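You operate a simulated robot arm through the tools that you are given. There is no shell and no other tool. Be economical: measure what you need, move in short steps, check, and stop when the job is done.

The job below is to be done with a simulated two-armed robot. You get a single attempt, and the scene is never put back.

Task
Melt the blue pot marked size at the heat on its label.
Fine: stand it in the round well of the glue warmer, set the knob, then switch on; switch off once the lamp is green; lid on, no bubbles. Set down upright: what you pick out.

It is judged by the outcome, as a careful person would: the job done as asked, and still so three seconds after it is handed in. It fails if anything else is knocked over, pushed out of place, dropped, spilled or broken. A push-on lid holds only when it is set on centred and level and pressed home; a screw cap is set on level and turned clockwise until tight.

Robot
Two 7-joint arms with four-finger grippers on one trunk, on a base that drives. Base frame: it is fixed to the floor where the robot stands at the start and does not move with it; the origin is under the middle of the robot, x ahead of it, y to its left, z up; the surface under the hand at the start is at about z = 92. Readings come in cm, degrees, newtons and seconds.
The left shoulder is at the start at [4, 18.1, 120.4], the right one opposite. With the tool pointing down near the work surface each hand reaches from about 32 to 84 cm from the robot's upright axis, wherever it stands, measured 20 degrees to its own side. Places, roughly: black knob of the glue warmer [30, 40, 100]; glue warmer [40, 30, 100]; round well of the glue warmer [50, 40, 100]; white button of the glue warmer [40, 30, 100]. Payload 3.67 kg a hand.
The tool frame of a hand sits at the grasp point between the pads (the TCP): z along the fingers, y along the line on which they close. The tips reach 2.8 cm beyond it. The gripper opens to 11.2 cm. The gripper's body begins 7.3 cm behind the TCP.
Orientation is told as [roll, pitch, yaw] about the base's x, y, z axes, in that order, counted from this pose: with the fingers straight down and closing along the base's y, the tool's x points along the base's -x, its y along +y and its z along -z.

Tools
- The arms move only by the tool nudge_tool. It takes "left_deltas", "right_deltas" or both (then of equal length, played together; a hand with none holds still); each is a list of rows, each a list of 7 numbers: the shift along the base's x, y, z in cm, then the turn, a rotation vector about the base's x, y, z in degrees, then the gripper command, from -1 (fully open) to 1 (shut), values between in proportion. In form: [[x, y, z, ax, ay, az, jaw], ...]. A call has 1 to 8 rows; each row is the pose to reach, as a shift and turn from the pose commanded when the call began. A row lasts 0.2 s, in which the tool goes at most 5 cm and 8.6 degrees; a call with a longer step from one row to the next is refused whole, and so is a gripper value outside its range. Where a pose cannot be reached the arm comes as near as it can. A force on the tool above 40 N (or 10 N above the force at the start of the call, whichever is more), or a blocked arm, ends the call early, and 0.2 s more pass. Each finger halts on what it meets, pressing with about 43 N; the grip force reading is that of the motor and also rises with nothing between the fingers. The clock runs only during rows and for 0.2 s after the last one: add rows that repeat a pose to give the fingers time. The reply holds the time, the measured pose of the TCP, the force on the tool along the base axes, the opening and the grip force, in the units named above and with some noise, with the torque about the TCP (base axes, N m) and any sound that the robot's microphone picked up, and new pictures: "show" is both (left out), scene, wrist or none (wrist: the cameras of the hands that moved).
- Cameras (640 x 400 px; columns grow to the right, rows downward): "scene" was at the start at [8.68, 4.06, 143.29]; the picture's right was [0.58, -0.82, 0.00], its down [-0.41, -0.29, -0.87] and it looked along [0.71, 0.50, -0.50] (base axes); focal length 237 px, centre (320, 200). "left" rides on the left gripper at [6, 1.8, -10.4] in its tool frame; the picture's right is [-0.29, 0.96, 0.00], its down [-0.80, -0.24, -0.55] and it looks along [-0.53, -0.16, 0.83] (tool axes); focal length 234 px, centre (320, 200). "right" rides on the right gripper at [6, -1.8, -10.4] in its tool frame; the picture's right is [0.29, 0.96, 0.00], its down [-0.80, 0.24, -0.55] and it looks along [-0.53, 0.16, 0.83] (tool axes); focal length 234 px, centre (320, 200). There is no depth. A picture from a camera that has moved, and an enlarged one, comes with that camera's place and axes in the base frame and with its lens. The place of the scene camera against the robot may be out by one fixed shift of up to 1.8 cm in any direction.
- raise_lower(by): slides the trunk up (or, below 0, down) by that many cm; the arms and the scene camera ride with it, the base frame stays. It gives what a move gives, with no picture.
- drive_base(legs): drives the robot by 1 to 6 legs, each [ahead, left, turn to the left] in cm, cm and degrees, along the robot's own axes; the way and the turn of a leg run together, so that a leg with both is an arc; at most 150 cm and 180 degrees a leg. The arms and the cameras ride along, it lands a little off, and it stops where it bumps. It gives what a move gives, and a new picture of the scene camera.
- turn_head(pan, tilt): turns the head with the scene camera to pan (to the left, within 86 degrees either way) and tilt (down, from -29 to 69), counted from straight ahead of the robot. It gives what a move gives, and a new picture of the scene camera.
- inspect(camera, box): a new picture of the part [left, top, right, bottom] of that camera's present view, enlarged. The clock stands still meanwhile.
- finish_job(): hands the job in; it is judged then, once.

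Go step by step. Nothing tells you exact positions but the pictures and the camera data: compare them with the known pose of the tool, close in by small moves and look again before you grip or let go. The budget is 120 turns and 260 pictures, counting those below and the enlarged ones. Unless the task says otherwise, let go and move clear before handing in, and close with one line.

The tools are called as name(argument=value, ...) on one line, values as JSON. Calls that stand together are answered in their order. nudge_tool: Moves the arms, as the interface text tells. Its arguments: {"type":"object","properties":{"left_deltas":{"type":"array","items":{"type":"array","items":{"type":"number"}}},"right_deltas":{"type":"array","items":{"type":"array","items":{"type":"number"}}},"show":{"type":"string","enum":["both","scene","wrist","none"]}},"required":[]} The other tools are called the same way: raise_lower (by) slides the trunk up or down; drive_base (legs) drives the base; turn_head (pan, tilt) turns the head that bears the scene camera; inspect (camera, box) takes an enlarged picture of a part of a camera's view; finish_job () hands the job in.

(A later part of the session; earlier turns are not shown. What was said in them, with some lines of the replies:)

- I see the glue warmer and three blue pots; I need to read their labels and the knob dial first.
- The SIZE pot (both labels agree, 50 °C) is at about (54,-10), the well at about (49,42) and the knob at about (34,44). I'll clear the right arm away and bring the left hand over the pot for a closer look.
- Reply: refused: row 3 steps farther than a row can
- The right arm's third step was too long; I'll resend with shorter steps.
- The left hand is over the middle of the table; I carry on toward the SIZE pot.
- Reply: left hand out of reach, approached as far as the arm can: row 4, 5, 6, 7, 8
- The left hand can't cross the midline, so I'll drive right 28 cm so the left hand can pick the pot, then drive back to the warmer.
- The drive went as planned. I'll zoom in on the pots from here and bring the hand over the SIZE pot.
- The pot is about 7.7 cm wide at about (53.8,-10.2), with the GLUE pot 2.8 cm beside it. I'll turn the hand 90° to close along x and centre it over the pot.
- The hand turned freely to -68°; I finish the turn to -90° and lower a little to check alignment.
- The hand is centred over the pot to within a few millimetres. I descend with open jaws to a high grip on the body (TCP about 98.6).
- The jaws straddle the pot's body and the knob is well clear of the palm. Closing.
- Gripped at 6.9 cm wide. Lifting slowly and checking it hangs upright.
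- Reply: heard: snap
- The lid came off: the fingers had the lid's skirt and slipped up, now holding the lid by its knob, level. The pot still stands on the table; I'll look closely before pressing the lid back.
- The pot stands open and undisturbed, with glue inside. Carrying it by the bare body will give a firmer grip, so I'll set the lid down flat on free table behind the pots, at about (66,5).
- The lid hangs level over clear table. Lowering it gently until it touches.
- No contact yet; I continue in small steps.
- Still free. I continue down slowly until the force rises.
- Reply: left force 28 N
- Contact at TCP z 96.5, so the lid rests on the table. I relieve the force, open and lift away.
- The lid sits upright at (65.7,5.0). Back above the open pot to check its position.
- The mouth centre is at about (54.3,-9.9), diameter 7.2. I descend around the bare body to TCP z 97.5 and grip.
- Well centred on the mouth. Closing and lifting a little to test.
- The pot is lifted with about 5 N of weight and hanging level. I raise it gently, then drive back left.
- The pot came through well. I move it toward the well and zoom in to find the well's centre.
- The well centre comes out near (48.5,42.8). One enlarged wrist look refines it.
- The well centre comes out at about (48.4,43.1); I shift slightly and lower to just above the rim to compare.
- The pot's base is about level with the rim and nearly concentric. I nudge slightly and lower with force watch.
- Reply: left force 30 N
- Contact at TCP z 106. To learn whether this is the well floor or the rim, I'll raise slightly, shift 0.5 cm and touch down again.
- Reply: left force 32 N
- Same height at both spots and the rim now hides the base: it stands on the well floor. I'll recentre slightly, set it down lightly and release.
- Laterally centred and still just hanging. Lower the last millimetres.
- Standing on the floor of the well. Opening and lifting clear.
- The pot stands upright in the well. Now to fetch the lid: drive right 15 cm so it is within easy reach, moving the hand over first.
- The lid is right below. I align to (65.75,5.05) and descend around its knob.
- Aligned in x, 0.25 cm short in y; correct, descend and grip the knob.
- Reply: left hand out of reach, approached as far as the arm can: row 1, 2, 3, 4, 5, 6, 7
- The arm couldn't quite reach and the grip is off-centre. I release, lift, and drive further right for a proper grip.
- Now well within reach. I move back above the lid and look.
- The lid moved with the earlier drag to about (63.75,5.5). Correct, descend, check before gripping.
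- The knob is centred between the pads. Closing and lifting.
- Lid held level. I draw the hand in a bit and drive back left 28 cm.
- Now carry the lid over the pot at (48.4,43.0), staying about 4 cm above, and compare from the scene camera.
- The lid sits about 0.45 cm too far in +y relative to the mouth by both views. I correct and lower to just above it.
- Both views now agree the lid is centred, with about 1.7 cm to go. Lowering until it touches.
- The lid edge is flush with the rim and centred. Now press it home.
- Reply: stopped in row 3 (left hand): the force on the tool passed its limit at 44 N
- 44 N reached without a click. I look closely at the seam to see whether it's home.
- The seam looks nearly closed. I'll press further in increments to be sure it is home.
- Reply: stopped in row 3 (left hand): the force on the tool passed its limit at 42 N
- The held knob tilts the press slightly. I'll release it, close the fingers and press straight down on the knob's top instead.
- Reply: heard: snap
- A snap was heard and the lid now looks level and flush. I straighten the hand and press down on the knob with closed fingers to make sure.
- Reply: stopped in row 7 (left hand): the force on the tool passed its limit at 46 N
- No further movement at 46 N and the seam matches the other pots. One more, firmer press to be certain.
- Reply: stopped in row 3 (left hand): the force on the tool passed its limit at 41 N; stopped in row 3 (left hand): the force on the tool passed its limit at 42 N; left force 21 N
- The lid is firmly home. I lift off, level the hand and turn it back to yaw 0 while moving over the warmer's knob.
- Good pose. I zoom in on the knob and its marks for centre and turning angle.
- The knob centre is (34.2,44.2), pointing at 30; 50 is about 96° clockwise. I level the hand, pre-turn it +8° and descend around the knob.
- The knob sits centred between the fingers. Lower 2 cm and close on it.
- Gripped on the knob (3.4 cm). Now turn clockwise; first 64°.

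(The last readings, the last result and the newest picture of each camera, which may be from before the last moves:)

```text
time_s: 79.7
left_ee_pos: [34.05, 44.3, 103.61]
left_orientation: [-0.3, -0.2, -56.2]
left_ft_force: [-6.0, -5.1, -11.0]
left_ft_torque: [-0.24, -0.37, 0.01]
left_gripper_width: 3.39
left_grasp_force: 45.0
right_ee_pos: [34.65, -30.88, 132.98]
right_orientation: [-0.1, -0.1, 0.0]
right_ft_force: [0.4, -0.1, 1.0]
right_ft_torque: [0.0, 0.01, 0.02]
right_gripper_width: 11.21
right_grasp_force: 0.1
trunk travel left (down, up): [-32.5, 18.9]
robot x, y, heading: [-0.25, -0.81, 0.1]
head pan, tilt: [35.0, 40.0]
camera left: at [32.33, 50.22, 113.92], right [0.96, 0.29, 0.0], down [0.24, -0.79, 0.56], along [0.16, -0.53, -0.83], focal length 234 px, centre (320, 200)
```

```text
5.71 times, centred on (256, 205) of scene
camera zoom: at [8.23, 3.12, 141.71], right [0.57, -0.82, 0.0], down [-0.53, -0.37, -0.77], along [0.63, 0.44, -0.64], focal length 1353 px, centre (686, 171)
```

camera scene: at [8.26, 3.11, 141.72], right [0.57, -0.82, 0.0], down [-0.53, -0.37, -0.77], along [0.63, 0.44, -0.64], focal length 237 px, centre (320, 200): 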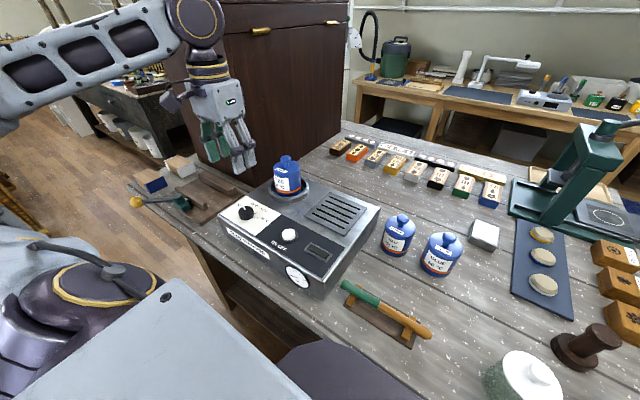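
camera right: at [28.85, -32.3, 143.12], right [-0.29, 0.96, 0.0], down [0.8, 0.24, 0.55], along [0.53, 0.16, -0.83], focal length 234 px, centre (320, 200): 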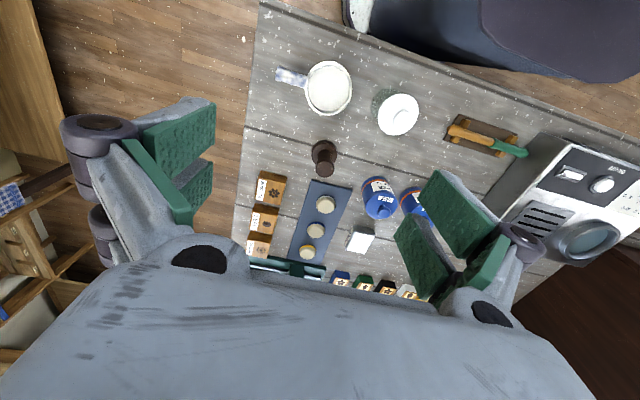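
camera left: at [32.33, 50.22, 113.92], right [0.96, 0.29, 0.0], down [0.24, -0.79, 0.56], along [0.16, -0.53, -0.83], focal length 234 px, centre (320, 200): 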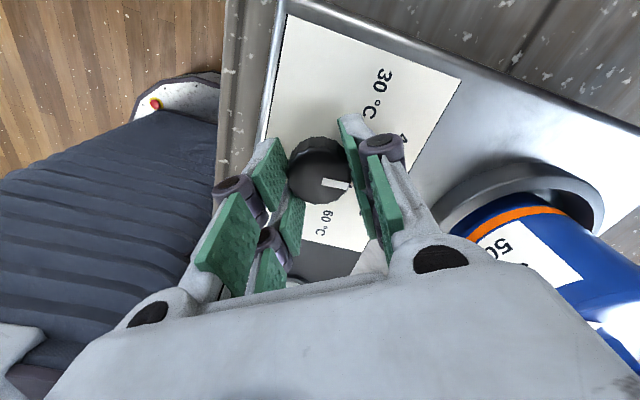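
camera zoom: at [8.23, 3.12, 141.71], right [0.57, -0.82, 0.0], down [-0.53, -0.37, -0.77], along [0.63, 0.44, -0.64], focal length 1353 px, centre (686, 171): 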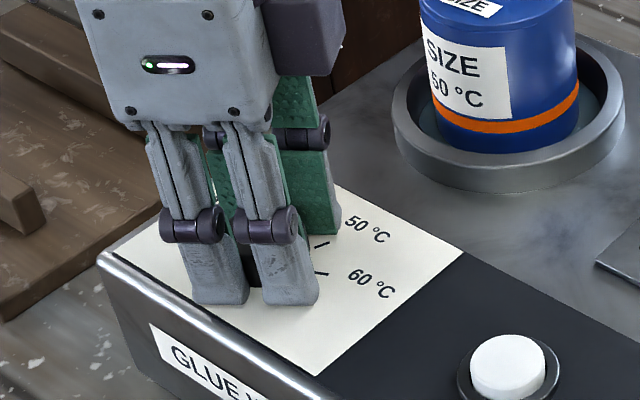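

The knob turns with the hand; pointer now at about 6°, and the 50 mark at -24°. Turn another 30°.

nudge_tool(left_deltas=[[0, 0, 0, 0, 0, -8, 0.6], [0, 0, 0, 0, 0, -16, 0.6], [0, 0, 0, 0, 0, -24, 0.6], [0, 0, 0, 0, 0, -30, 0.6], [0, 0, 0, 0, 0, -30, 0.6]], show="none")

inspect(camera="left", box=[240, 80, 400, 200])

```text
time_s: 80.9
left_ee_pos: [34.07, 44.18, 103.61]
left_orientation: [0.0, -0.2, -86.1]
left_ft_force: [-14.5, -10.4, -13.1]
left_ft_torque: [-0.32, 0.42, 0.03]
left_gripper_width: 3.38
left_grasp_force: 45.5
right_ee_pos: [34.56, -30.82, 132.99]
right_orientation: [-0.1, 0.0, 0.0]
right_ft_force: [-0.1, -0.1, 0.3]
right_ft_torque: [0.0, 0.0, 0.02]
right_gripper_width: 11.21
right_grasp_force: 0.1
trunk travel left (down, up): [-32.5, 18.9]
robot x, y, heading: [0.23, -0.99, -0.2]
head pan, tilt: [35.0, 40.0]
```

```text
3.33 times, centred on (320, 140) of left
camera zoom: at [35.5, 50.31, 113.92], right [0.97, -0.22, 0.0], down [-0.18, -0.81, 0.56], along [-0.13, -0.54, -0.83], focal length 781 px, centre (320, 400)
```

zoom: 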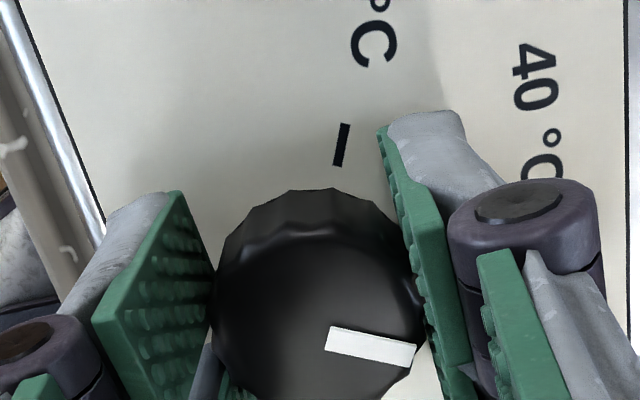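

Turned. I release, lift and check the pointer against the 50 mark.

nudge_tool(left_deltas=[[0, 0, 0, 0, 0, 0, 0.3], [0, 0, 0, 0, 0, 0, 0], [0, 0, 0, 0, 0, 0, -0.2], [0, 0, 3, 0, 0, 0, -0.2], [0, 0, 7, 0, 0, 0, -0.2], [0, 0, 11, 0, 0, 0, -0.2], [0, 0, 13, 0, 0, 0, -0.2]], show="wrist")

inspect(camera="left", box=[250, 60, 390, 160])

inspect(camera="scene", box=[225, 190, 297, 240])

```text
time_s: 82.5
left_ee_pos: [34.19, 44.14, 116.54]
left_orientation: [-0.1, -0.2, -86.1]
left_ft_force: [-0.5, 0.3, -1.0]
left_ft_torque: [0.01, 0.0, -0.01]
left_gripper_width: 6.72
left_grasp_force: 0.0
right_ee_pos: [34.75, -30.88, 133.0]
right_orientation: [0.0, 0.0, -0.1]
right_ft_force: [-0.7, -0.3, 0.3]
right_ft_torque: [0.0, 0.0, 0.02]
right_gripper_width: 11.19
right_grasp_force: 0.0
trunk travel left (down, up): [-32.5, 18.9]
robot x, y, heading: [-0.09, -0.72, 0.0]
head pan, tilt: [35.0, 40.0]
camera left: at [35.58, 50.31, 126.91], right [0.98, -0.22, 0.0], down [-0.18, -0.81, 0.56], along [-0.12, -0.54, -0.83], focal length 234 px, centre (320, 200)
```

left: 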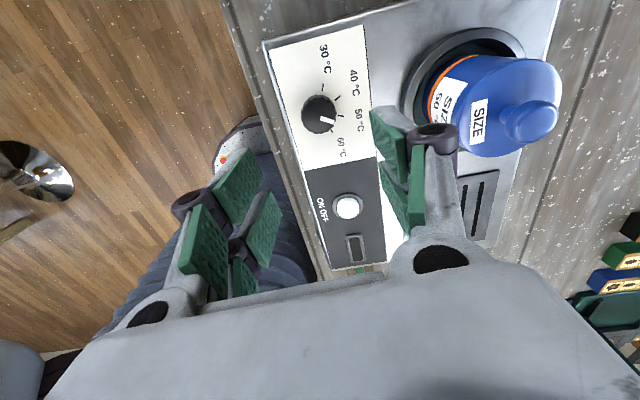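

```text
4.00 times, centred on (320, 110) of left
camera zoom: at [35.58, 50.31, 126.91], right [0.98, -0.22, 0.0], down [-0.18, -0.81, 0.56], along [-0.12, -0.54, -0.83], focal length 937 px, centre (320, 560)
```

zoom: 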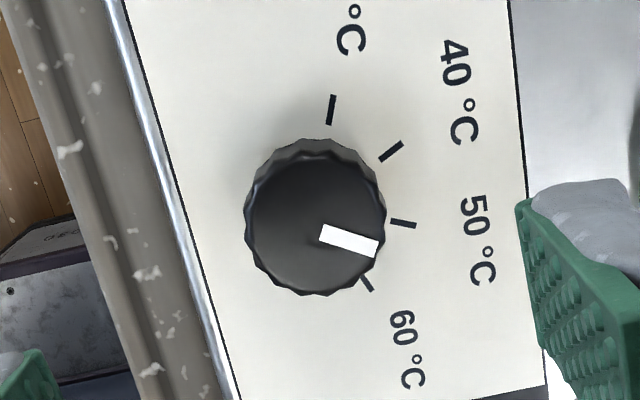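

```text
8.00 times, centred on (261, 215) of scene
camera zoom: at [8.27, 3.11, 141.71], right [0.57, -0.82, 0.0], down [-0.53, -0.37, -0.77], along [0.63, 0.44, -0.64], focal length 1894 px, centre (792, 80)
```

zoom: 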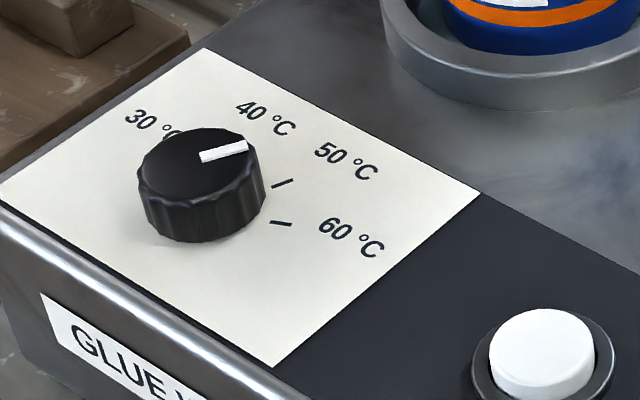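

The pointer overshot 50 by about 4°. I re-grip and turn it back 4°.

nudge_tool(left_deltas=[[-0.05, 0.1, -4, 0, 0, 0, -0.2], [-0.05, 0.1, -8, 0, 0, 0, -0.2], [-0.05, 0.1, -12, 0, 0, 0, -0.2], [-0.05, 0.1, -13, 0, 0, 0, -0.2], [-0.05, 0.1, -13, 0, 0, 0, 0.2], [-0.05, 0.1, -13, 0, 0, 0, 0.5], [-0.05, 0.1, -13, 0, 0, 0, 0.6]], show="none")

nudge_tool(left_deltas=[[0, 0, 0, 0, 0, 2, 0.6], [0, 0, 0, 0, 0, 4.2, 0.6], [0, 0, 0, 0, 0, 4.2, 0.6], [0, 0, 0, 0, 0, 4.2, 0.2], [0, 0, 0, 0, 0, 4.2, -0.2], [0, 0, 4, 0, 0, 4.2, -0.2], [0, 0, 9, 0, 0, 4.2, -0.2], [0, 0, 13, 0, 0, 4.2, -0.2]], show="wrist")

inspect(camera="left", box=[250, 60, 390, 160])

```text
time_s: 84.1
left_ee_pos: [33.93, 44.29, 103.66]
left_orientation: [-0.2, -0.3, -86.1]
left_ft_force: [-8.5, -2.9, -2.3]
left_ft_torque: [0.07, 0.18, -0.01]
left_gripper_width: 3.33
left_grasp_force: 44.6
right_ee_pos: [34.62, -30.79, 133.0]
right_orientation: [0.0, -0.1, -0.1]
right_ft_force: [0.2, 0.3, 0.6]
right_ft_torque: [-0.03, 0.0, -0.02]
right_gripper_width: 11.2
right_grasp_force: 0.1
trunk travel left (down, up): [-32.5, 18.9]
robot x, y, heading: [0.01, -0.2, -0.1]
head pan, tilt: [35.0, 40.0]
```

```text
time_s: 85.9
left_ee_pos: [34.27, 44.43, 116.76]
left_orientation: [-0.1, -0.1, -81.9]
left_ft_force: [0.4, -0.3, 0.9]
left_ft_torque: [-0.02, -0.01, 0.02]
left_gripper_width: 6.75
left_grasp_force: 0.0
right_ee_pos: [34.7, -30.89, 132.92]
right_orientation: [0.0, 0.0, -0.1]
right_ft_force: [-0.5, -0.2, 0.1]
right_ft_torque: [0.0, -0.02, 0.0]
right_gripper_width: 11.21
right_grasp_force: 0.1
trunk travel left (down, up): [-32.5, 18.9]
robot x, y, heading: [-0.17, -0.82, 0.0]
head pan, tilt: [35.0, 40.0]
camera left: at [35.22, 50.65, 127.03], right [0.99, -0.15, 0.0], down [-0.12, -0.82, 0.56], along [-0.08, -0.55, -0.83], focal length 234 px, centre (320, 200)
```

left: 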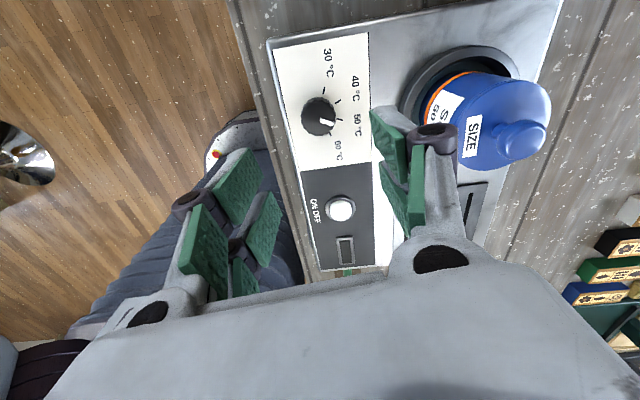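

```text
4.00 times, centred on (320, 110) of left
camera zoom: at [35.22, 50.65, 127.03], right [0.99, -0.15, 0.0], down [-0.12, -0.82, 0.56], along [-0.08, -0.55, -0.83], focal length 937 px, centre (320, 560)
```

zoom: 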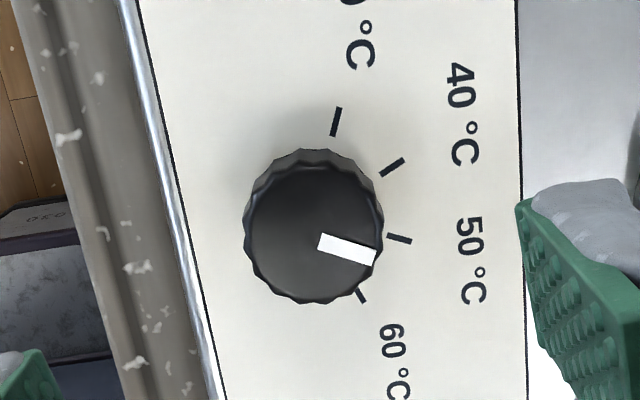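

The pointer now lines up with the 50 mark. Next the white button near (35,32): close the fingers and go above it.

nudge_tool(left_deltas=[[0.2, -3, 0, 0, 0, 0, 0.4], [0.4, -6, 0, 0, 0, 0, 1], [0.7, -9, -1, 0, 0, 0, 1], [0.7, -12.3, -3, 0, 0, 0, 1], [0.7, -12.3, -6, 0, 0, 0, 1], [0.7, -12.3, -8, 0, 0, 0, 1], [0.7, -12.3, -8, 0, 0, 0, 1]], show="wrist")

inspect(camera="scene", box=[240, 180, 336, 240])

inspect(camera="left", box=[220, 60, 420, 185])

```text
time_s: 87.5
left_ee_pos: [34.72, 32.12, 108.66]
left_orientation: [-0.1, -0.3, -82.0]
left_ft_force: [-0.2, 0.4, -0.9]
left_ft_torque: [-0.01, 0.02, 0.03]
left_gripper_width: 0.0
left_grasp_force: 35.6
right_ee_pos: [34.75, -30.92, 132.86]
right_orientation: [0.0, 0.0, -0.1]
right_ft_force: [-0.9, 0.2, 0.3]
right_ft_torque: [0.02, -0.02, 0.03]
right_gripper_width: 11.18
right_grasp_force: 0.1
trunk travel left (down, up): [-32.5, 18.9]
robot x, y, heading: [0.03, -0.54, -0.5]
head pan, tilt: [35.0, 40.0]
camera left: at [35.71, 38.27, 118.97], right [0.99, -0.15, 0.0], down [-0.12, -0.82, 0.56], along [-0.08, -0.55, -0.83], focal length 234 px, centre (320, 200)
```

left: 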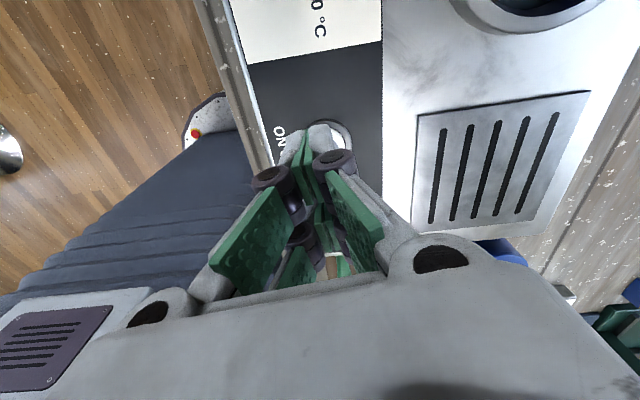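

```text
6.67 times, centred on (288, 210) of scene
camera zoom: at [8.3, 3.07, 141.71], right [0.57, -0.82, 0.0], down [-0.53, -0.37, -0.77], along [0.63, 0.44, -0.64], focal length 1578 px, centre (533, 133)
```

zoom: 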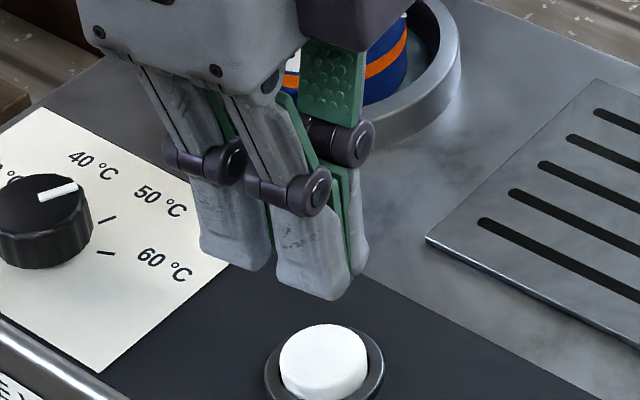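

```text
3.20 times, centred on (320, 122) of left
camera zoom: at [35.71, 38.27, 118.97], right [0.99, -0.15, 0.0], down [-0.12, -0.82, 0.56], along [-0.08, -0.55, -0.83], focal length 749 px, centre (320, 448)
```

zoom: 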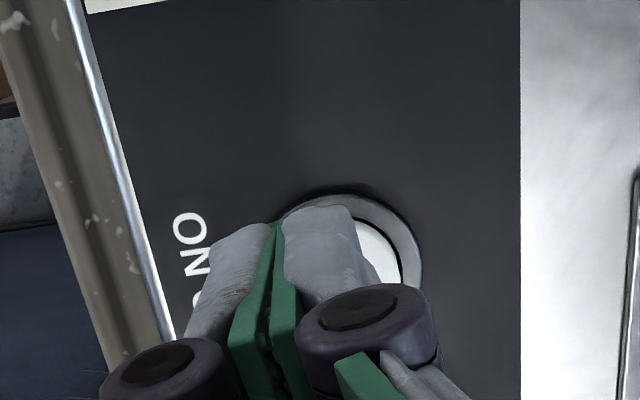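

The tips hide the button. I step the hand 4 cm aside (-y) to see the button clear and fix its centre.

nudge_tool(left_deltas=[[0.5, -2, 1, 0, 0, 0, 1], [0.5, -4.5, 1, 0, 0, 0, 1], [0.5, -4.5, 1, 0, 0, 0, 1]], show="none")

inspect(camera="left", box=[240, 40, 400, 140])

```text
time_s: 88.3
left_ee_pos: [35.16, 27.77, 109.63]
left_orientation: [-0.1, -0.3, -81.9]
left_ft_force: [0.2, -0.4, 0.0]
left_ft_torque: [-0.01, 0.03, -0.01]
left_gripper_width: 0.0
left_grasp_force: 35.8
right_ee_pos: [34.6, -30.73, 132.93]
right_orientation: [-0.2, 0.0, -0.2]
right_ft_force: [-0.6, 0.3, -0.1]
right_ft_torque: [0.0, -0.02, 0.0]
right_gripper_width: 11.2
right_grasp_force: 0.1
trunk travel left (down, up): [-32.5, 18.9]
robot x, y, heading: [-0.11, -0.54, -0.1]
head pan, tilt: [35.0, 40.0]
```

```text
4.00 times, centred on (320, 90) of left
camera zoom: at [36.15, 33.95, 120.05], right [0.99, -0.15, 0.0], down [-0.12, -0.82, 0.56], along [-0.08, -0.55, -0.83], focal length 937 px, centre (320, 640)
```

zoom: 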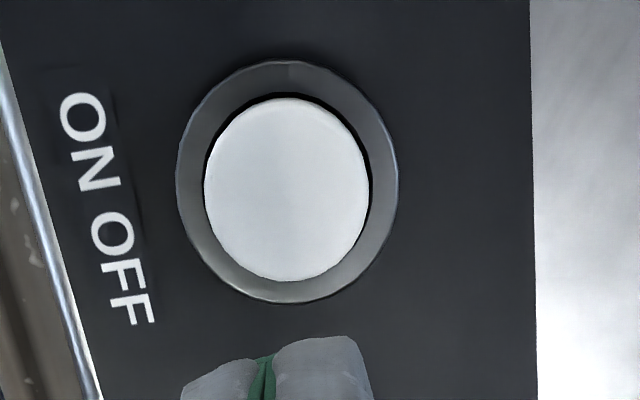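

The button centre is (35.15,31.45). I move over it and press gently.

nudge_tool(left_deltas=[[0, 2, 0, 0, 0, 0, 1], [0, 3.7, -1, 0, 0, 0, 1], [0, 3.7, -3, 0, 0, 0, 1], [0, 3.7, -4, 0, 0, 0, 1], [0, 3.7, -4.4, 0, 0, 0, 1], [0, 3.7, -4.8, 0, 0, 0, 1], [0, 3.7, -4.8, 0, 0, 0, 1]], show="none")

inspect(camera="scene", box=[240, 190, 352, 280])

```text
time_s: 89.9
left_ee_pos: [35.23, 31.22, 104.79]
left_orientation: [-0.2, -0.2, -81.9]
left_ft_force: [0.1, 0.4, 0.2]
left_ft_torque: [0.01, 0.03, -0.02]
left_gripper_width: 0.01
left_grasp_force: 36.0
right_ee_pos: [34.67, -30.87, 132.9]
right_orientation: [0.0, -0.1, -0.1]
right_ft_force: [-0.6, 0.8, 0.7]
right_ft_torque: [0.01, -0.01, 0.01]
right_gripper_width: 11.2
right_grasp_force: 0.1
trunk travel left (down, up): [-32.5, 18.9]
robot x, y, heading: [-0.26, -0.41, -0.1]
head pan, tilt: [35.0, 40.0]
```

```text
4.44 times, centred on (296, 235) of scene
camera zoom: at [8.25, 3.13, 141.72], right [0.57, -0.82, 0.0], down [-0.53, -0.37, -0.77], along [0.63, 0.44, -0.64], focal length 1052 px, centre (427, 44)
```

zoom: 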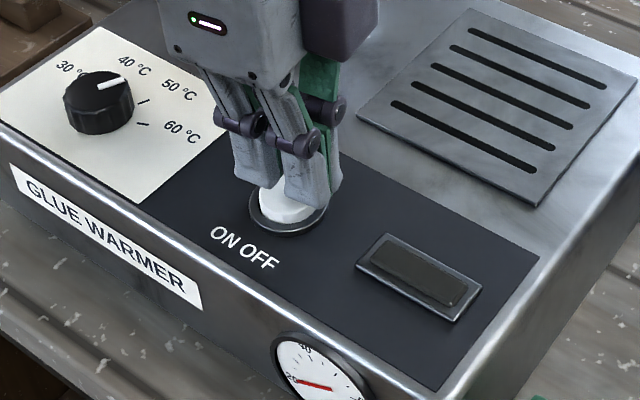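

Tips are on the button, no force yet. Pressing in small steps.

nudge_tool(left_deltas=[[-0.2, 0.1, -0.2, 0, 0, 0, 1], [-0.2, 0.1, -0.4, 0, 0, 0, 1], [-0.2, 0.1, -0.6, 0, 0, 0, 1]], show="none")

inspect(camera="scene", box=[240, 190, 352, 280])

```text
time_s: 90.7
left_ee_pos: [35.09, 31.34, 104.18]
left_orientation: [0.0, -0.3, -81.9]
left_ft_force: [-0.7, -0.4, 0.7]
left_ft_torque: [0.05, 0.02, 0.02]
left_gripper_width: 0.6
left_grasp_force: 35.8
right_ee_pos: [34.7, -30.83, 132.93]
right_orientation: [0.0, 0.0, 0.0]
right_ft_force: [0.2, -0.2, -0.4]
right_ft_torque: [0.0, 0.02, -0.01]
right_gripper_width: 11.2
right_grasp_force: 0.0
trunk travel left (down, up): [-32.5, 18.9]
robot x, y, heading: [0.08, -0.73, -0.2]
head pan, tilt: [35.0, 40.0]
```

```text
4.44 times, centred on (296, 235) of scene
camera zoom: at [8.27, 3.12, 141.72], right [0.57, -0.82, 0.0], down [-0.53, -0.37, -0.77], along [0.63, 0.44, -0.64], focal length 1052 px, centre (427, 44)
```

zoom: 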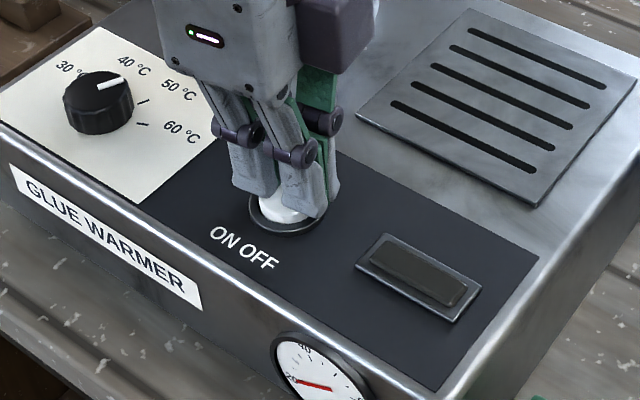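

Contact is beginning. Press further.

nudge_tool(left_deltas=[[0, 0, -0.2, 0, 0, 0, 1], [0, 0, -0.4, 0, 0, 0, 1]], show="none")

inspect(camera="scene", box=[240, 190, 352, 280])

```text
time_s: 91.3
left_ee_pos: [35.09, 31.3, 103.92]
left_orientation: [0.0, -0.2, -81.8]
left_ft_force: [3.4, 1.0, 7.1]
left_ft_torque: [0.06, -0.02, 0.0]
left_gripper_width: 0.58
left_grasp_force: 35.7
right_ee_pos: [34.6, -30.87, 132.89]
right_orientation: [0.0, -0.1, -0.2]
right_ft_force: [0.5, -0.2, 0.5]
right_ft_torque: [0.01, -0.01, 0.0]
right_gripper_width: 11.17
right_grasp_force: 0.1
trunk travel left (down, up): [-32.5, 18.9]
robot x, y, heading: [-0.32, -0.28, -0.1]
head pan, tilt: [35.0, 40.0]
heard: click
```

```text
4.44 times, centred on (296, 235) of scene
camera zoom: at [8.27, 3.08, 141.72], right [0.57, -0.82, 0.0], down [-0.53, -0.37, -0.77], along [0.63, 0.44, -0.64], focal length 1052 px, centre (427, 44)
```

zoom: 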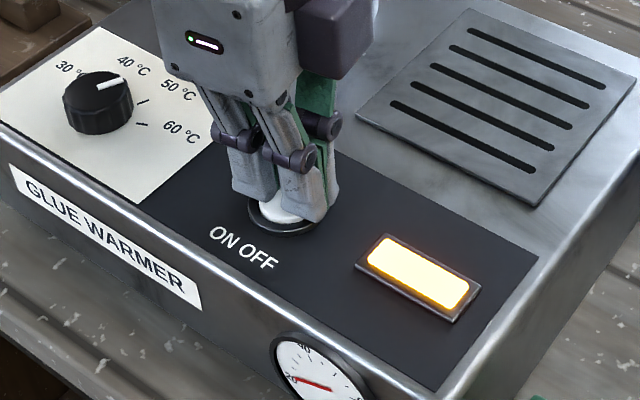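

Click — the lamp is amber, so it's on. I rise just above the button and wait, checking lamp and gauge.

nudge_tool(left_deltas=[[0, 0, 0.8, 0, 0, 0, 1], [0, 0, 1.2, 0, 0, 0, 1], [0, 0, 1.2, 0, 0, 0, 1], [0, 0, 1.2, 0, 0, 0, 1], [0, 0, 1.2, 0, 0, 0, 1]], show="none")

inspect(camera="scene", box=[240, 140, 352, 300])

```text
time_s: 92.5
left_ee_pos: [35.13, 31.4, 105.06]
left_orientation: [-0.1, -0.3, -81.9]
left_ft_force: [0.3, -0.4, -0.2]
left_ft_torque: [-0.03, -0.03, -0.01]
left_gripper_width: 0.0
left_grasp_force: 35.9
right_ee_pos: [34.66, -30.88, 133.04]
right_orientation: [0.0, 0.0, -0.1]
right_ft_force: [0.9, 0.6, -0.1]
right_ft_torque: [0.0, 0.02, 0.01]
right_gripper_width: 11.19
right_grasp_force: 0.0
trunk travel left (down, up): [-32.5, 18.9]
robot x, y, heading: [-0.16, -0.64, -0.3]
head pan, tilt: [35.0, 40.0]
```

```text
2.50 times, centred on (296, 220) of scene
camera zoom: at [8.28, 3.11, 141.71], right [0.57, -0.82, 0.0], down [-0.53, -0.37, -0.77], along [0.63, 0.44, -0.64], focal length 592 px, centre (380, 150)
```

zoom: 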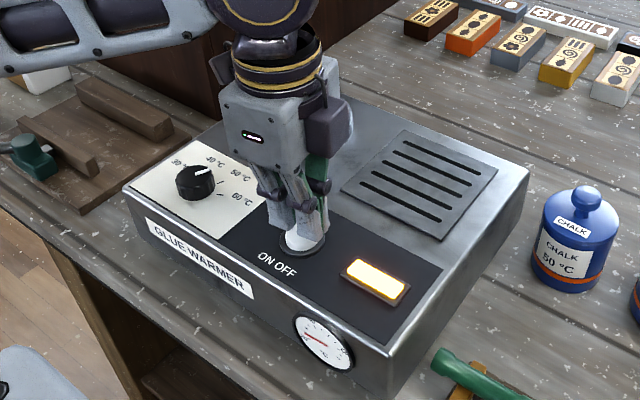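

On and heating. Waiting in short spells, watching lamp and gauge.

nudge_tool(left_deltas=[[0, 0, 0, 0, 0, 0, 1], [0, 0, 0, 0, 0, 0, 1], [0, 0, 0, 0, 0, 0, 1], [0, 0, 0, 0, 0, 0, 1], [0, 0, 0, 0, 0, 0, 1], [0, 0, 0, 0, 0, 0, 1], [0, 0, 0, 0, 0, 0, 1], [0, 0, 0, 0, 0, 0, 1]], show="none")

inspect(camera="scene", box=[290, 230, 350, 300])

```text
time_s: 94.3
left_ee_pos: [35.06, 31.33, 104.97]
left_orientation: [-0.1, -0.2, -81.9]
left_ft_force: [-0.7, -0.3, 0.8]
left_ft_torque: [-0.02, 0.0, 0.01]
left_gripper_width: 0.01
left_grasp_force: 36.0
right_ee_pos: [34.72, -30.83, 132.91]
right_orientation: [0.0, -0.1, -0.2]
right_ft_force: [-0.6, 1.1, 0.0]
right_ft_torque: [-0.05, 0.0, -0.02]
right_gripper_width: 11.22
right_grasp_force: 0.0
trunk travel left (down, up): [-32.5, 18.9]
robot x, y, heading: [-0.04, -0.65, -0.3]
head pan, tilt: [35.0, 40.0]
```

```text
5.71 times, centred on (320, 265) of scene
camera zoom: at [8.27, 3.12, 141.71], right [0.57, -0.82, 0.0], down [-0.53, -0.37, -0.77], along [0.63, 0.44, -0.64], focal length 1353 px, centre (320, -171)
```

zoom: 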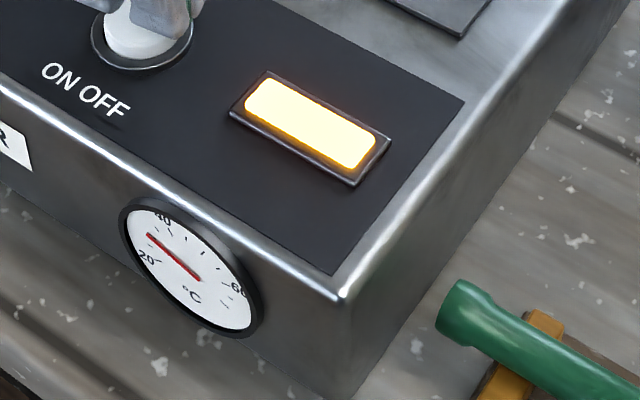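

The gauge is climbing (about 30 °C). Keep watching.

nudge_tool(left_deltas=[[0, 0, 0, 0, 0, 0, 1], [0, 0, 0, 0, 0, 0, 1], [0, 0, 0, 0, 0, 0, 1], [0, 0, 0, 0, 0, 0, 1], [0, 0, 0, 0, 0, 0, 1], [0, 0, 0, 0, 0, 0, 1], [0, 0, 0, 0, 0, 0, 1], [0, 0, 0, 0, 0, 0, 1]], show="none")

inspect(camera="scene", box=[290, 230, 350, 300])

```text
time_s: 96.1
left_ee_pos: [35.0, 31.34, 105.04]
left_orientation: [-0.2, -0.2, -81.9]
left_ft_force: [-0.6, 0.4, -0.3]
left_ft_torque: [0.01, -0.04, 0.04]
left_gripper_width: 0.0
left_grasp_force: 36.1
right_ee_pos: [34.7, -30.74, 132.77]
right_orientation: [0.1, 0.0, -0.1]
right_ft_force: [-0.3, 0.6, -0.7]
right_ft_torque: [0.0, 0.01, 0.0]
right_gripper_width: 11.2
right_grasp_force: 0.1
trunk travel left (down, up): [-32.5, 18.9]
robot x, y, heading: [-0.05, -0.62, -0.3]
head pan, tilt: [35.0, 40.0]
```

```text
5.71 times, centred on (320, 265) of scene
camera zoom: at [8.27, 3.12, 141.71], right [0.57, -0.82, 0.0], down [-0.53, -0.37, -0.77], along [0.63, 0.44, -0.64], focal length 1353 px, centre (320, -171)
```

zoom: 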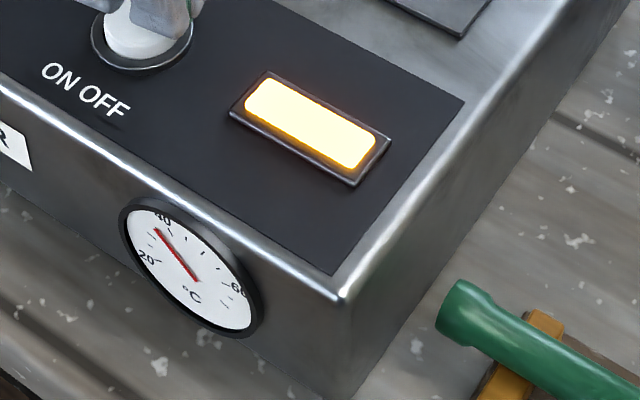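

The gauge is near 34 °C and rising steadily; lamp still amber. Continue.

nudge_tool(left_deltas=[[0, 0, 0, 0, 0, 0, 1], [0, 0, 0, 0, 0, 0, 1], [0, 0, 0, 0, 0, 0, 1], [0, 0, 0, 0, 0, 0, 1], [0, 0, 0, 0, 0, 0, 1], [0, 0, 0, 0, 0, 0, 1], [0, 0, 0, 0, 0, 0, 1], [0, 0, 0, 0, 0, 0, 1]], show="none")

inspect(camera="scene", box=[290, 230, 350, 300])

```text
time_s: 97.9
left_ee_pos: [35.04, 31.26, 104.98]
left_orientation: [0.0, -0.4, -81.9]
left_ft_force: [0.6, 0.4, 0.7]
left_ft_torque: [0.04, -0.03, -0.01]
left_gripper_width: 0.03
left_grasp_force: 35.5
right_ee_pos: [34.64, -30.85, 132.98]
right_orientation: [-0.1, 0.0, -0.1]
right_ft_force: [-0.8, 0.4, 0.0]
right_ft_torque: [-0.01, -0.01, 0.02]
right_gripper_width: 11.19
right_grasp_force: 0.0
trunk travel left (down, up): [-32.5, 18.9]
robot x, y, heading: [0.02, -0.32, -0.5]
head pan, tilt: [35.0, 40.0]
```

```text
5.71 times, centred on (320, 265) of scene
camera zoom: at [8.27, 3.12, 141.71], right [0.57, -0.82, 0.0], down [-0.53, -0.37, -0.77], along [0.63, 0.44, -0.64], focal length 1353 px, centre (320, -171)
```

zoom: 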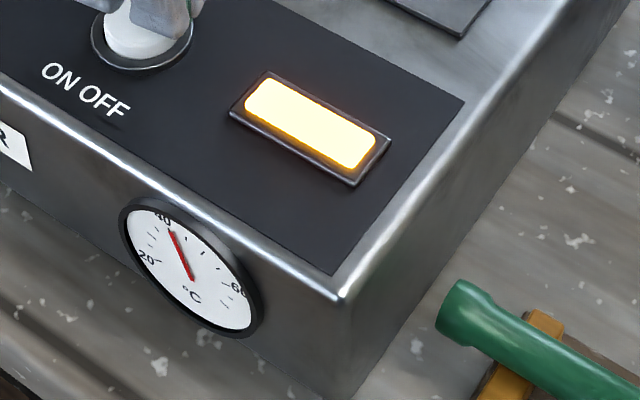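

About 40 °C, lamp amber. Continue.

nudge_tool(left_deltas=[[0, 0, 0, 0, 0, 0, 1], [0, 0, 0, 0, 0, 0, 1], [0, 0, 0, 0, 0, 0, 1], [0, 0, 0, 0, 0, 0, 1], [0, 0, 0, 0, 0, 0, 1], [0, 0, 0, 0, 0, 0, 1], [0, 0, 0, 0, 0, 0, 1], [0, 0, 0, 0, 0, 0, 1]], show="none")

inspect(camera="scene", box=[290, 230, 350, 300])

```text
time_s: 99.7
left_ee_pos: [34.94, 31.43, 105.12]
left_orientation: [-0.1, -0.2, -82.0]
left_ft_force: [0.0, -0.6, -0.6]
left_ft_torque: [0.01, 0.01, -0.04]
left_gripper_width: 0.01
left_grasp_force: 35.5
right_ee_pos: [34.61, -30.94, 132.95]
right_orientation: [0.0, 0.1, -0.1]
right_ft_force: [0.2, -0.5, -0.8]
right_ft_torque: [0.03, -0.01, -0.03]
right_gripper_width: 11.2
right_grasp_force: 0.2
trunk travel left (down, up): [-32.5, 18.9]
robot x, y, heading: [0.06, -0.53, -0.2]
head pan, tilt: [35.0, 40.0]
```

```text
5.71 times, centred on (320, 265) of scene
camera zoom: at [8.27, 3.12, 141.71], right [0.57, -0.82, 0.0], down [-0.53, -0.37, -0.77], along [0.63, 0.44, -0.64], focal length 1353 px, centre (320, -171)
```

zoom: 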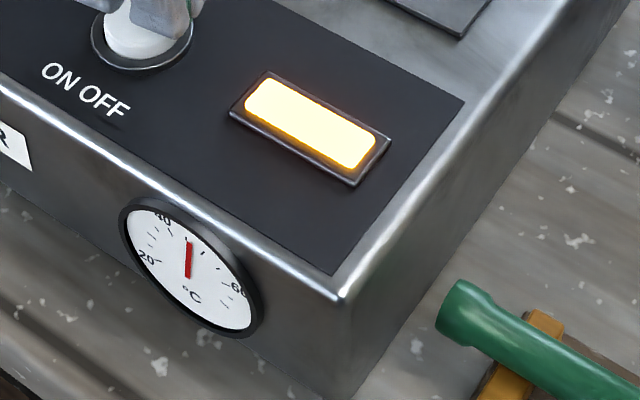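

About 44 °C. Shorter waits now.

nudge_tool(left_deltas=[[0, 0, 0, 0, 0, 0, 1], [0, 0, 0, 0, 0, 0, 1], [0, 0, 0, 0, 0, 0, 1], [0, 0, 0, 0, 0, 0, 1], [0, 0, 0, 0, 0, 0, 1]], show="none")

inspect(camera="scene", box=[290, 230, 350, 300])

```text
time_s: 100.9
left_ee_pos: [35.03, 31.36, 105.13]
left_orientation: [-0.2, -0.1, -81.8]
left_ft_force: [-0.3, 0.2, -0.2]
left_ft_torque: [0.0, 0.02, 0.02]
left_gripper_width: 0.02
left_grasp_force: 35.6
right_ee_pos: [34.74, -30.89, 132.85]
right_orientation: [0.0, 0.0, 0.0]
right_ft_force: [-0.1, 0.9, -0.6]
right_ft_torque: [0.0, -0.03, 0.01]
right_gripper_width: 11.19
right_grasp_force: 0.0
trunk travel left (down, up): [-32.5, 18.9]
robot x, y, heading: [0.2, -0.5, -0.3]
head pan, tilt: [35.0, 40.0]
```

```text
5.71 times, centred on (320, 265) of scene
camera zoom: at [8.27, 3.12, 141.71], right [0.57, -0.82, 0.0], down [-0.53, -0.37, -0.77], along [0.63, 0.44, -0.64], focal length 1353 px, centre (320, -171)
```

zoom: 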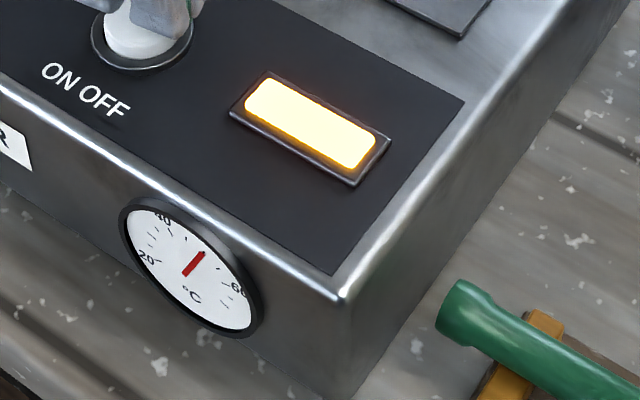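

About 48 °C, still amber. Continue.

nudge_tool(left_deltas=[[0, 0, 0, 0, 0, 0, 1], [0, 0, 0, 0, 0, 0, 1], [0, 0, 0, 0, 0, 0, 1], [0, 0, 0, 0, 0, 0, 1]], show="none")

inspect(camera="scene", box=[290, 230, 350, 300])

```text
time_s: 101.9
left_ee_pos: [34.96, 31.3, 105.06]
left_orientation: [-0.1, -0.1, -82.0]
left_ft_force: [-0.4, -0.1, 1.0]
left_ft_torque: [-0.01, 0.0, 0.0]
left_gripper_width: 0.0
left_grasp_force: 36.1
right_ee_pos: [34.74, -30.89, 132.98]
right_orientation: [-0.1, 0.1, -0.2]
right_ft_force: [0.0, 0.2, -0.6]
right_ft_torque: [0.04, 0.02, -0.03]
right_gripper_width: 11.16
right_grasp_force: 0.0
trunk travel left (down, up): [-32.5, 18.9]
robot x, y, heading: [-0.01, -0.57, -0.3]
head pan, tilt: [35.0, 40.0]
```

```text
5.71 times, centred on (320, 265) of scene
camera zoom: at [8.27, 3.12, 141.71], right [0.57, -0.82, 0.0], down [-0.53, -0.37, -0.77], along [0.63, 0.44, -0.64], focal length 1353 px, centre (320, -171)
```

zoom: 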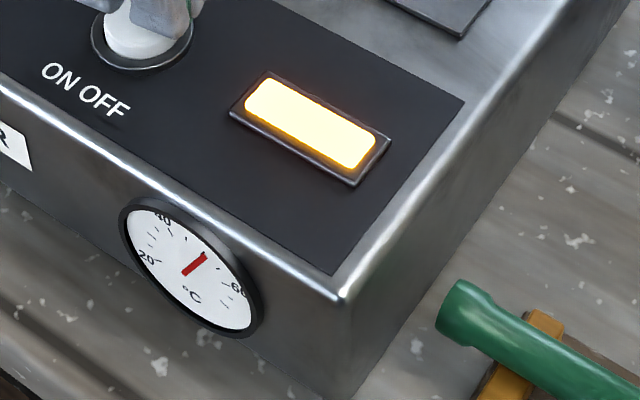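

The gauge holds at the set heat; the lamp should go green after a soak. Waiting on.

nudge_tool(left_deltas=[[0, 0, 0, 0, 0, 0, 1], [0, 0, 0, 0, 0, 0, 1], [0, 0, 0, 0, 0, 0, 1], [0, 0, 0, 0, 0, 0, 1], [0, 0, 0, 0, 0, 0, 1], [0, 0, 0, 0, 0, 0, 1], [0, 0, 0, 0, 0, 0, 1]], show="none")

inspect(camera="scene", box=[290, 230, 350, 300])

```text
time_s: 103.5
left_ee_pos: [35.01, 31.36, 105.01]
left_orientation: [-0.1, -0.2, -82.0]
left_ft_force: [-0.5, -0.5, -0.2]
left_ft_torque: [0.0, 0.02, -0.01]
left_gripper_width: 0.0
left_grasp_force: 35.9
right_ee_pos: [34.62, -30.77, 132.96]
right_orientation: [0.0, 0.0, -0.1]
right_ft_force: [-0.9, 0.2, -0.4]
right_ft_torque: [0.0, -0.02, -0.05]
right_gripper_width: 11.21
right_grasp_force: 0.1
trunk travel left (down, up): [-32.5, 18.9]
robot x, y, heading: [0.2, -0.84, -0.1]
head pan, tilt: [35.0, 40.0]
```

```text
5.71 times, centred on (320, 265) of scene
camera zoom: at [8.27, 3.12, 141.71], right [0.57, -0.82, 0.0], down [-0.53, -0.37, -0.77], along [0.63, 0.44, -0.64], focal length 1353 px, centre (320, -171)
```

zoom: 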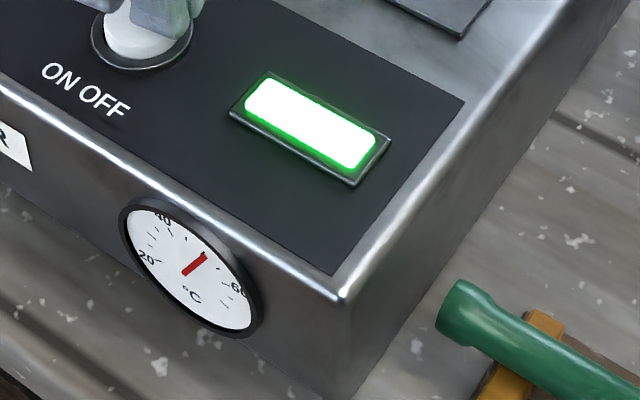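

The lamp is green. Press the button again to switch off (same depth that clicked before).

nudge_tool(left_deltas=[[0.1, 0, -0.6, 0, 0, 0, 1], [0.1, 0, -1.0, 0, 0, 0, 1], [0.1, 0, -1.3, 0, 0, 0, 1]], show="none")

inspect(camera="scene", box=[260, 200, 350, 300])

```text
time_s: 104.3
left_ee_pos: [35.21, 31.42, 103.96]
left_orientation: [0.1, 0.0, -81.8]
left_ft_force: [1.4, 1.4, 13.4]
left_ft_torque: [0.11, 0.01, -0.05]
left_gripper_width: 0.62
left_grasp_force: 35.7
right_ee_pos: [34.59, -30.9, 132.99]
right_orientation: [0.0, 0.0, -0.1]
right_ft_force: [-0.3, 0.2, -0.8]
right_ft_torque: [-0.02, -0.01, 0.0]
right_gripper_width: 11.21
right_grasp_force: 0.1
trunk travel left (down, up): [-32.5, 18.9]
robot x, y, heading: [-0.64, -0.65, -0.1]
head pan, tilt: [35.0, 40.0]
heard: click
```

```text
4.00 times, centred on (305, 250) of scene
camera zoom: at [8.19, 3.05, 141.74], right [0.57, -0.82, 0.0], down [-0.53, -0.37, -0.77], along [0.63, 0.44, -0.64], focal length 947 px, centre (380, 0)
```

zoom: 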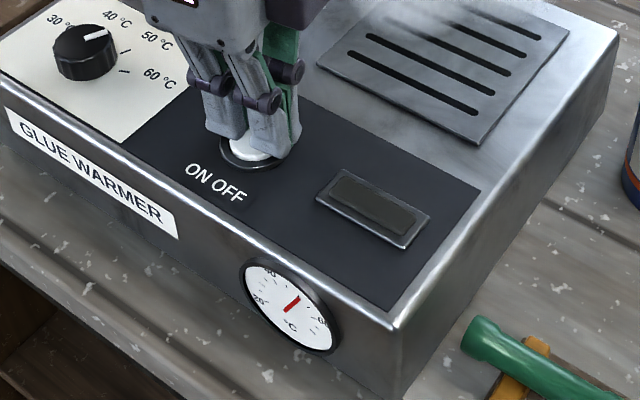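

Lamp off with a click. I lift straight up, clear the warmer and check the pot and lid.

nudge_tool(left_deltas=[[0, 0, 2, 0, 0, 0, 1], [0, 0, 5, 0, 0, 0, 1], [0, 0, 9, 0, 0, 0, 1], [0, -1, 13, 0, 0, 0, 1], [0, -3, 17, 0, 0, 0, 1], [0, -6, 20, 0, 0, 0, 1], [0, -6, 22, 0, 0, 0, 1]], show="both")

inspect(camera="scene", box=[250, 145, 330, 205])

inspect(camera="left", box=[240, 20, 480, 200])

```text
time_s: 106.1
left_ee_pos: [34.81, 25.54, 114.05]
left_orientation: [-21.1, 2.9, -82.3]
left_ft_force: [-0.5, 0.0, -0.4]
left_ft_torque: [-0.01, -0.02, 0.03]
left_gripper_width: 0.0
left_grasp_force: 36.1
right_ee_pos: [34.72, -30.85, 132.93]
right_orientation: [0.0, -0.1, -0.1]
right_ft_force: [-0.9, 0.3, 0.4]
right_ft_torque: [-0.03, 0.01, -0.01]
right_gripper_width: 11.2
right_grasp_force: 0.2
trunk travel left (down, up): [-32.5, 18.9]
robot x, y, heading: [-0.04, -0.73, -0.3]
head pan, tilt: [35.0, 40.0]
stopped in row 7 (left hand): the arm was blocked; the commanded pose is now the measured one
camera scene: at [8.11, 3.03, 141.73], right [0.57, -0.82, 0.0], down [-0.53, -0.37, -0.77], along [0.63, 0.44, -0.64], focal length 237 px, centre (320, 200)
camera left: at [39.59, 31.73, 123.34], right [0.92, -0.15, -0.36], down [0.09, -0.82, 0.56], along [-0.38, -0.55, -0.75], focal length 234 px, centre (320, 200)
```

scene: 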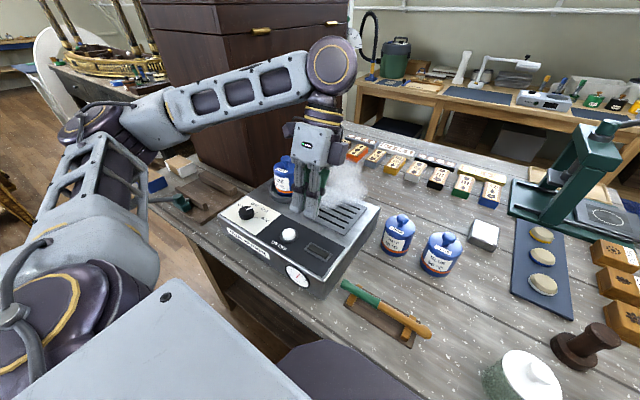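
left: 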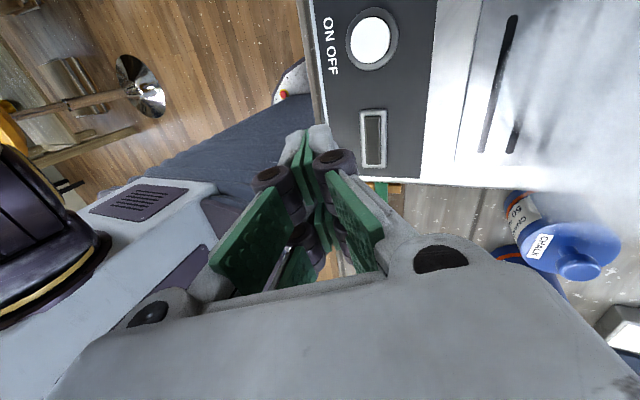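

```text
6.67 times, centred on (290, 175) of scene
camera zoom: at [8.11, 3.03, 141.73], right [0.57, -0.82, 0.0], down [-0.53, -0.37, -0.77], along [0.63, 0.44, -0.64], focal length 1578 px, centre (520, 367)
```

zoom: 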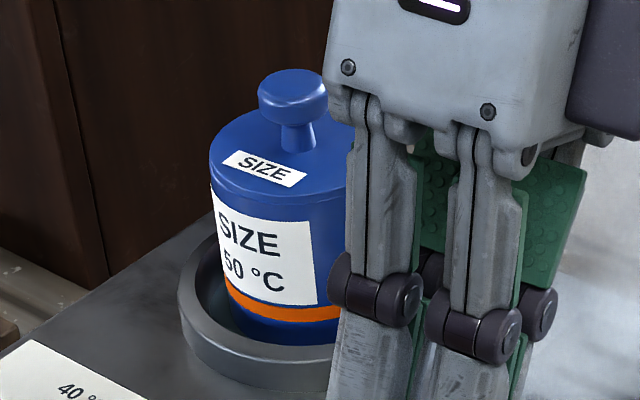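

```text
2.22 times, centred on (360, 110) of left
camera zoom: at [39.59, 31.73, 123.34], right [0.92, -0.15, -0.36], down [0.09, -0.82, 0.56], along [-0.38, -0.55, -0.75], focal length 520 px, centre (231, 400)
```

zoom: 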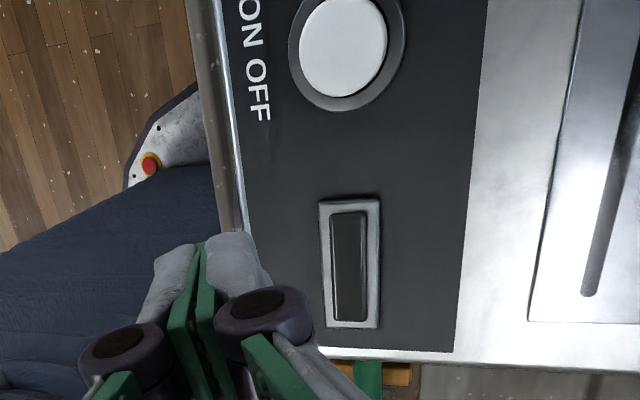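

The arm met its own limit and tilted; nothing was touched. I move forward and up while levelling the hand, then look again.

nudge_tool(left_deltas=[[2, 0, 2, 0.5, -3, 0, 1], [4, 0, 4, 1, -8, 0, 1], [6, 0, 6, 2, -14, 0, 1], [8, 0, 9, 3, -20.5, 0, 1], [10, 0, 12, 3, -20.5, 0, 1], [10, -2, 15, 3, -20.5, 0, 1], [10, -4, 17, 3, -20.5, 0, 1]], show="both")

inspect(camera="scene", box=[200, 140, 400, 300])

```text
time_s: 107.7
left_ee_pos: [45.03, 21.44, 130.95]
left_orientation: [-0.5, 3.0, -81.3]
left_ft_force: [0.0, -0.4, -0.7]
left_ft_torque: [0.03, -0.01, 0.01]
left_gripper_width: 0.0
left_grasp_force: 35.9
right_ee_pos: [34.7, -30.85, 133.02]
right_orientation: [0.1, 0.0, -0.1]
right_ft_force: [0.2, -1.1, 0.1]
right_ft_torque: [0.06, -0.03, -0.03]
right_gripper_width: 11.2
right_grasp_force: 0.0
trunk travel left (down, up): [-32.5, 18.9]
robot x, y, heading: [0.04, -0.51, -0.1]
head pan, tilt: [35.0, 40.0]
camera scene: at [8.25, 2.98, 141.72], right [0.57, -0.82, 0.0], down [-0.53, -0.37, -0.77], along [0.63, 0.44, -0.64], focal length 237 px, centre (320, 200)
camera left: at [46.14, 27.09, 141.69], right [0.99, -0.14, -0.02], down [-0.11, -0.85, 0.51], along [-0.09, -0.51, -0.86], focal length 234 px, centre (320, 200)
```

scene: 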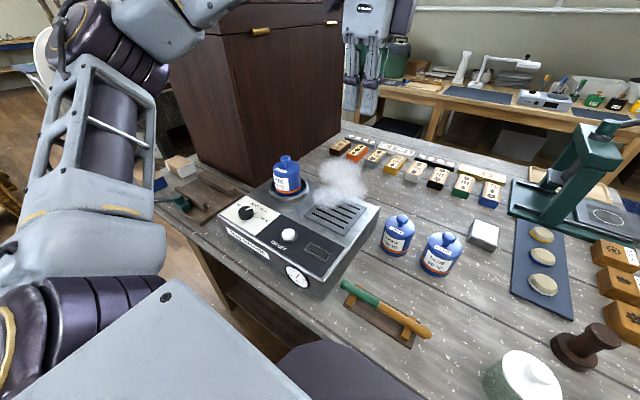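
left: 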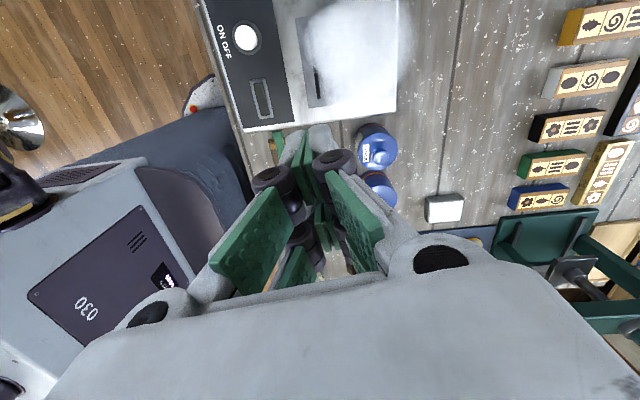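

```text
2.50 times, centred on (300, 220) of scene
camera zoom: at [8.25, 2.98, 141.72], right [0.57, -0.82, 0.0], down [-0.53, -0.37, -0.77], along [0.63, 0.44, -0.64], focal length 592 px, centre (370, 150)
```

zoom: 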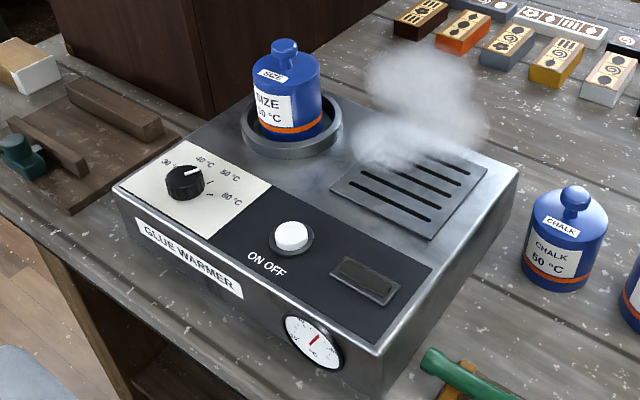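

The SIZE pot stands upright in the well with its lid level and flush. The knob is at 50, the warmer is off after the green lamp, everything else is in place, and the hands are clear. Handing in.

finish_job()

```text
The job is handed in.
```

The SIZE pot stands upright in the warmer's well with its lid back on. It was heated at 50 °C until the lamp went green, and the warmer is now off. The lid came off on the first lift, so I pressed it back on in the well before heating. It looks level and flush, but I didn't pull on it to check that it holds.
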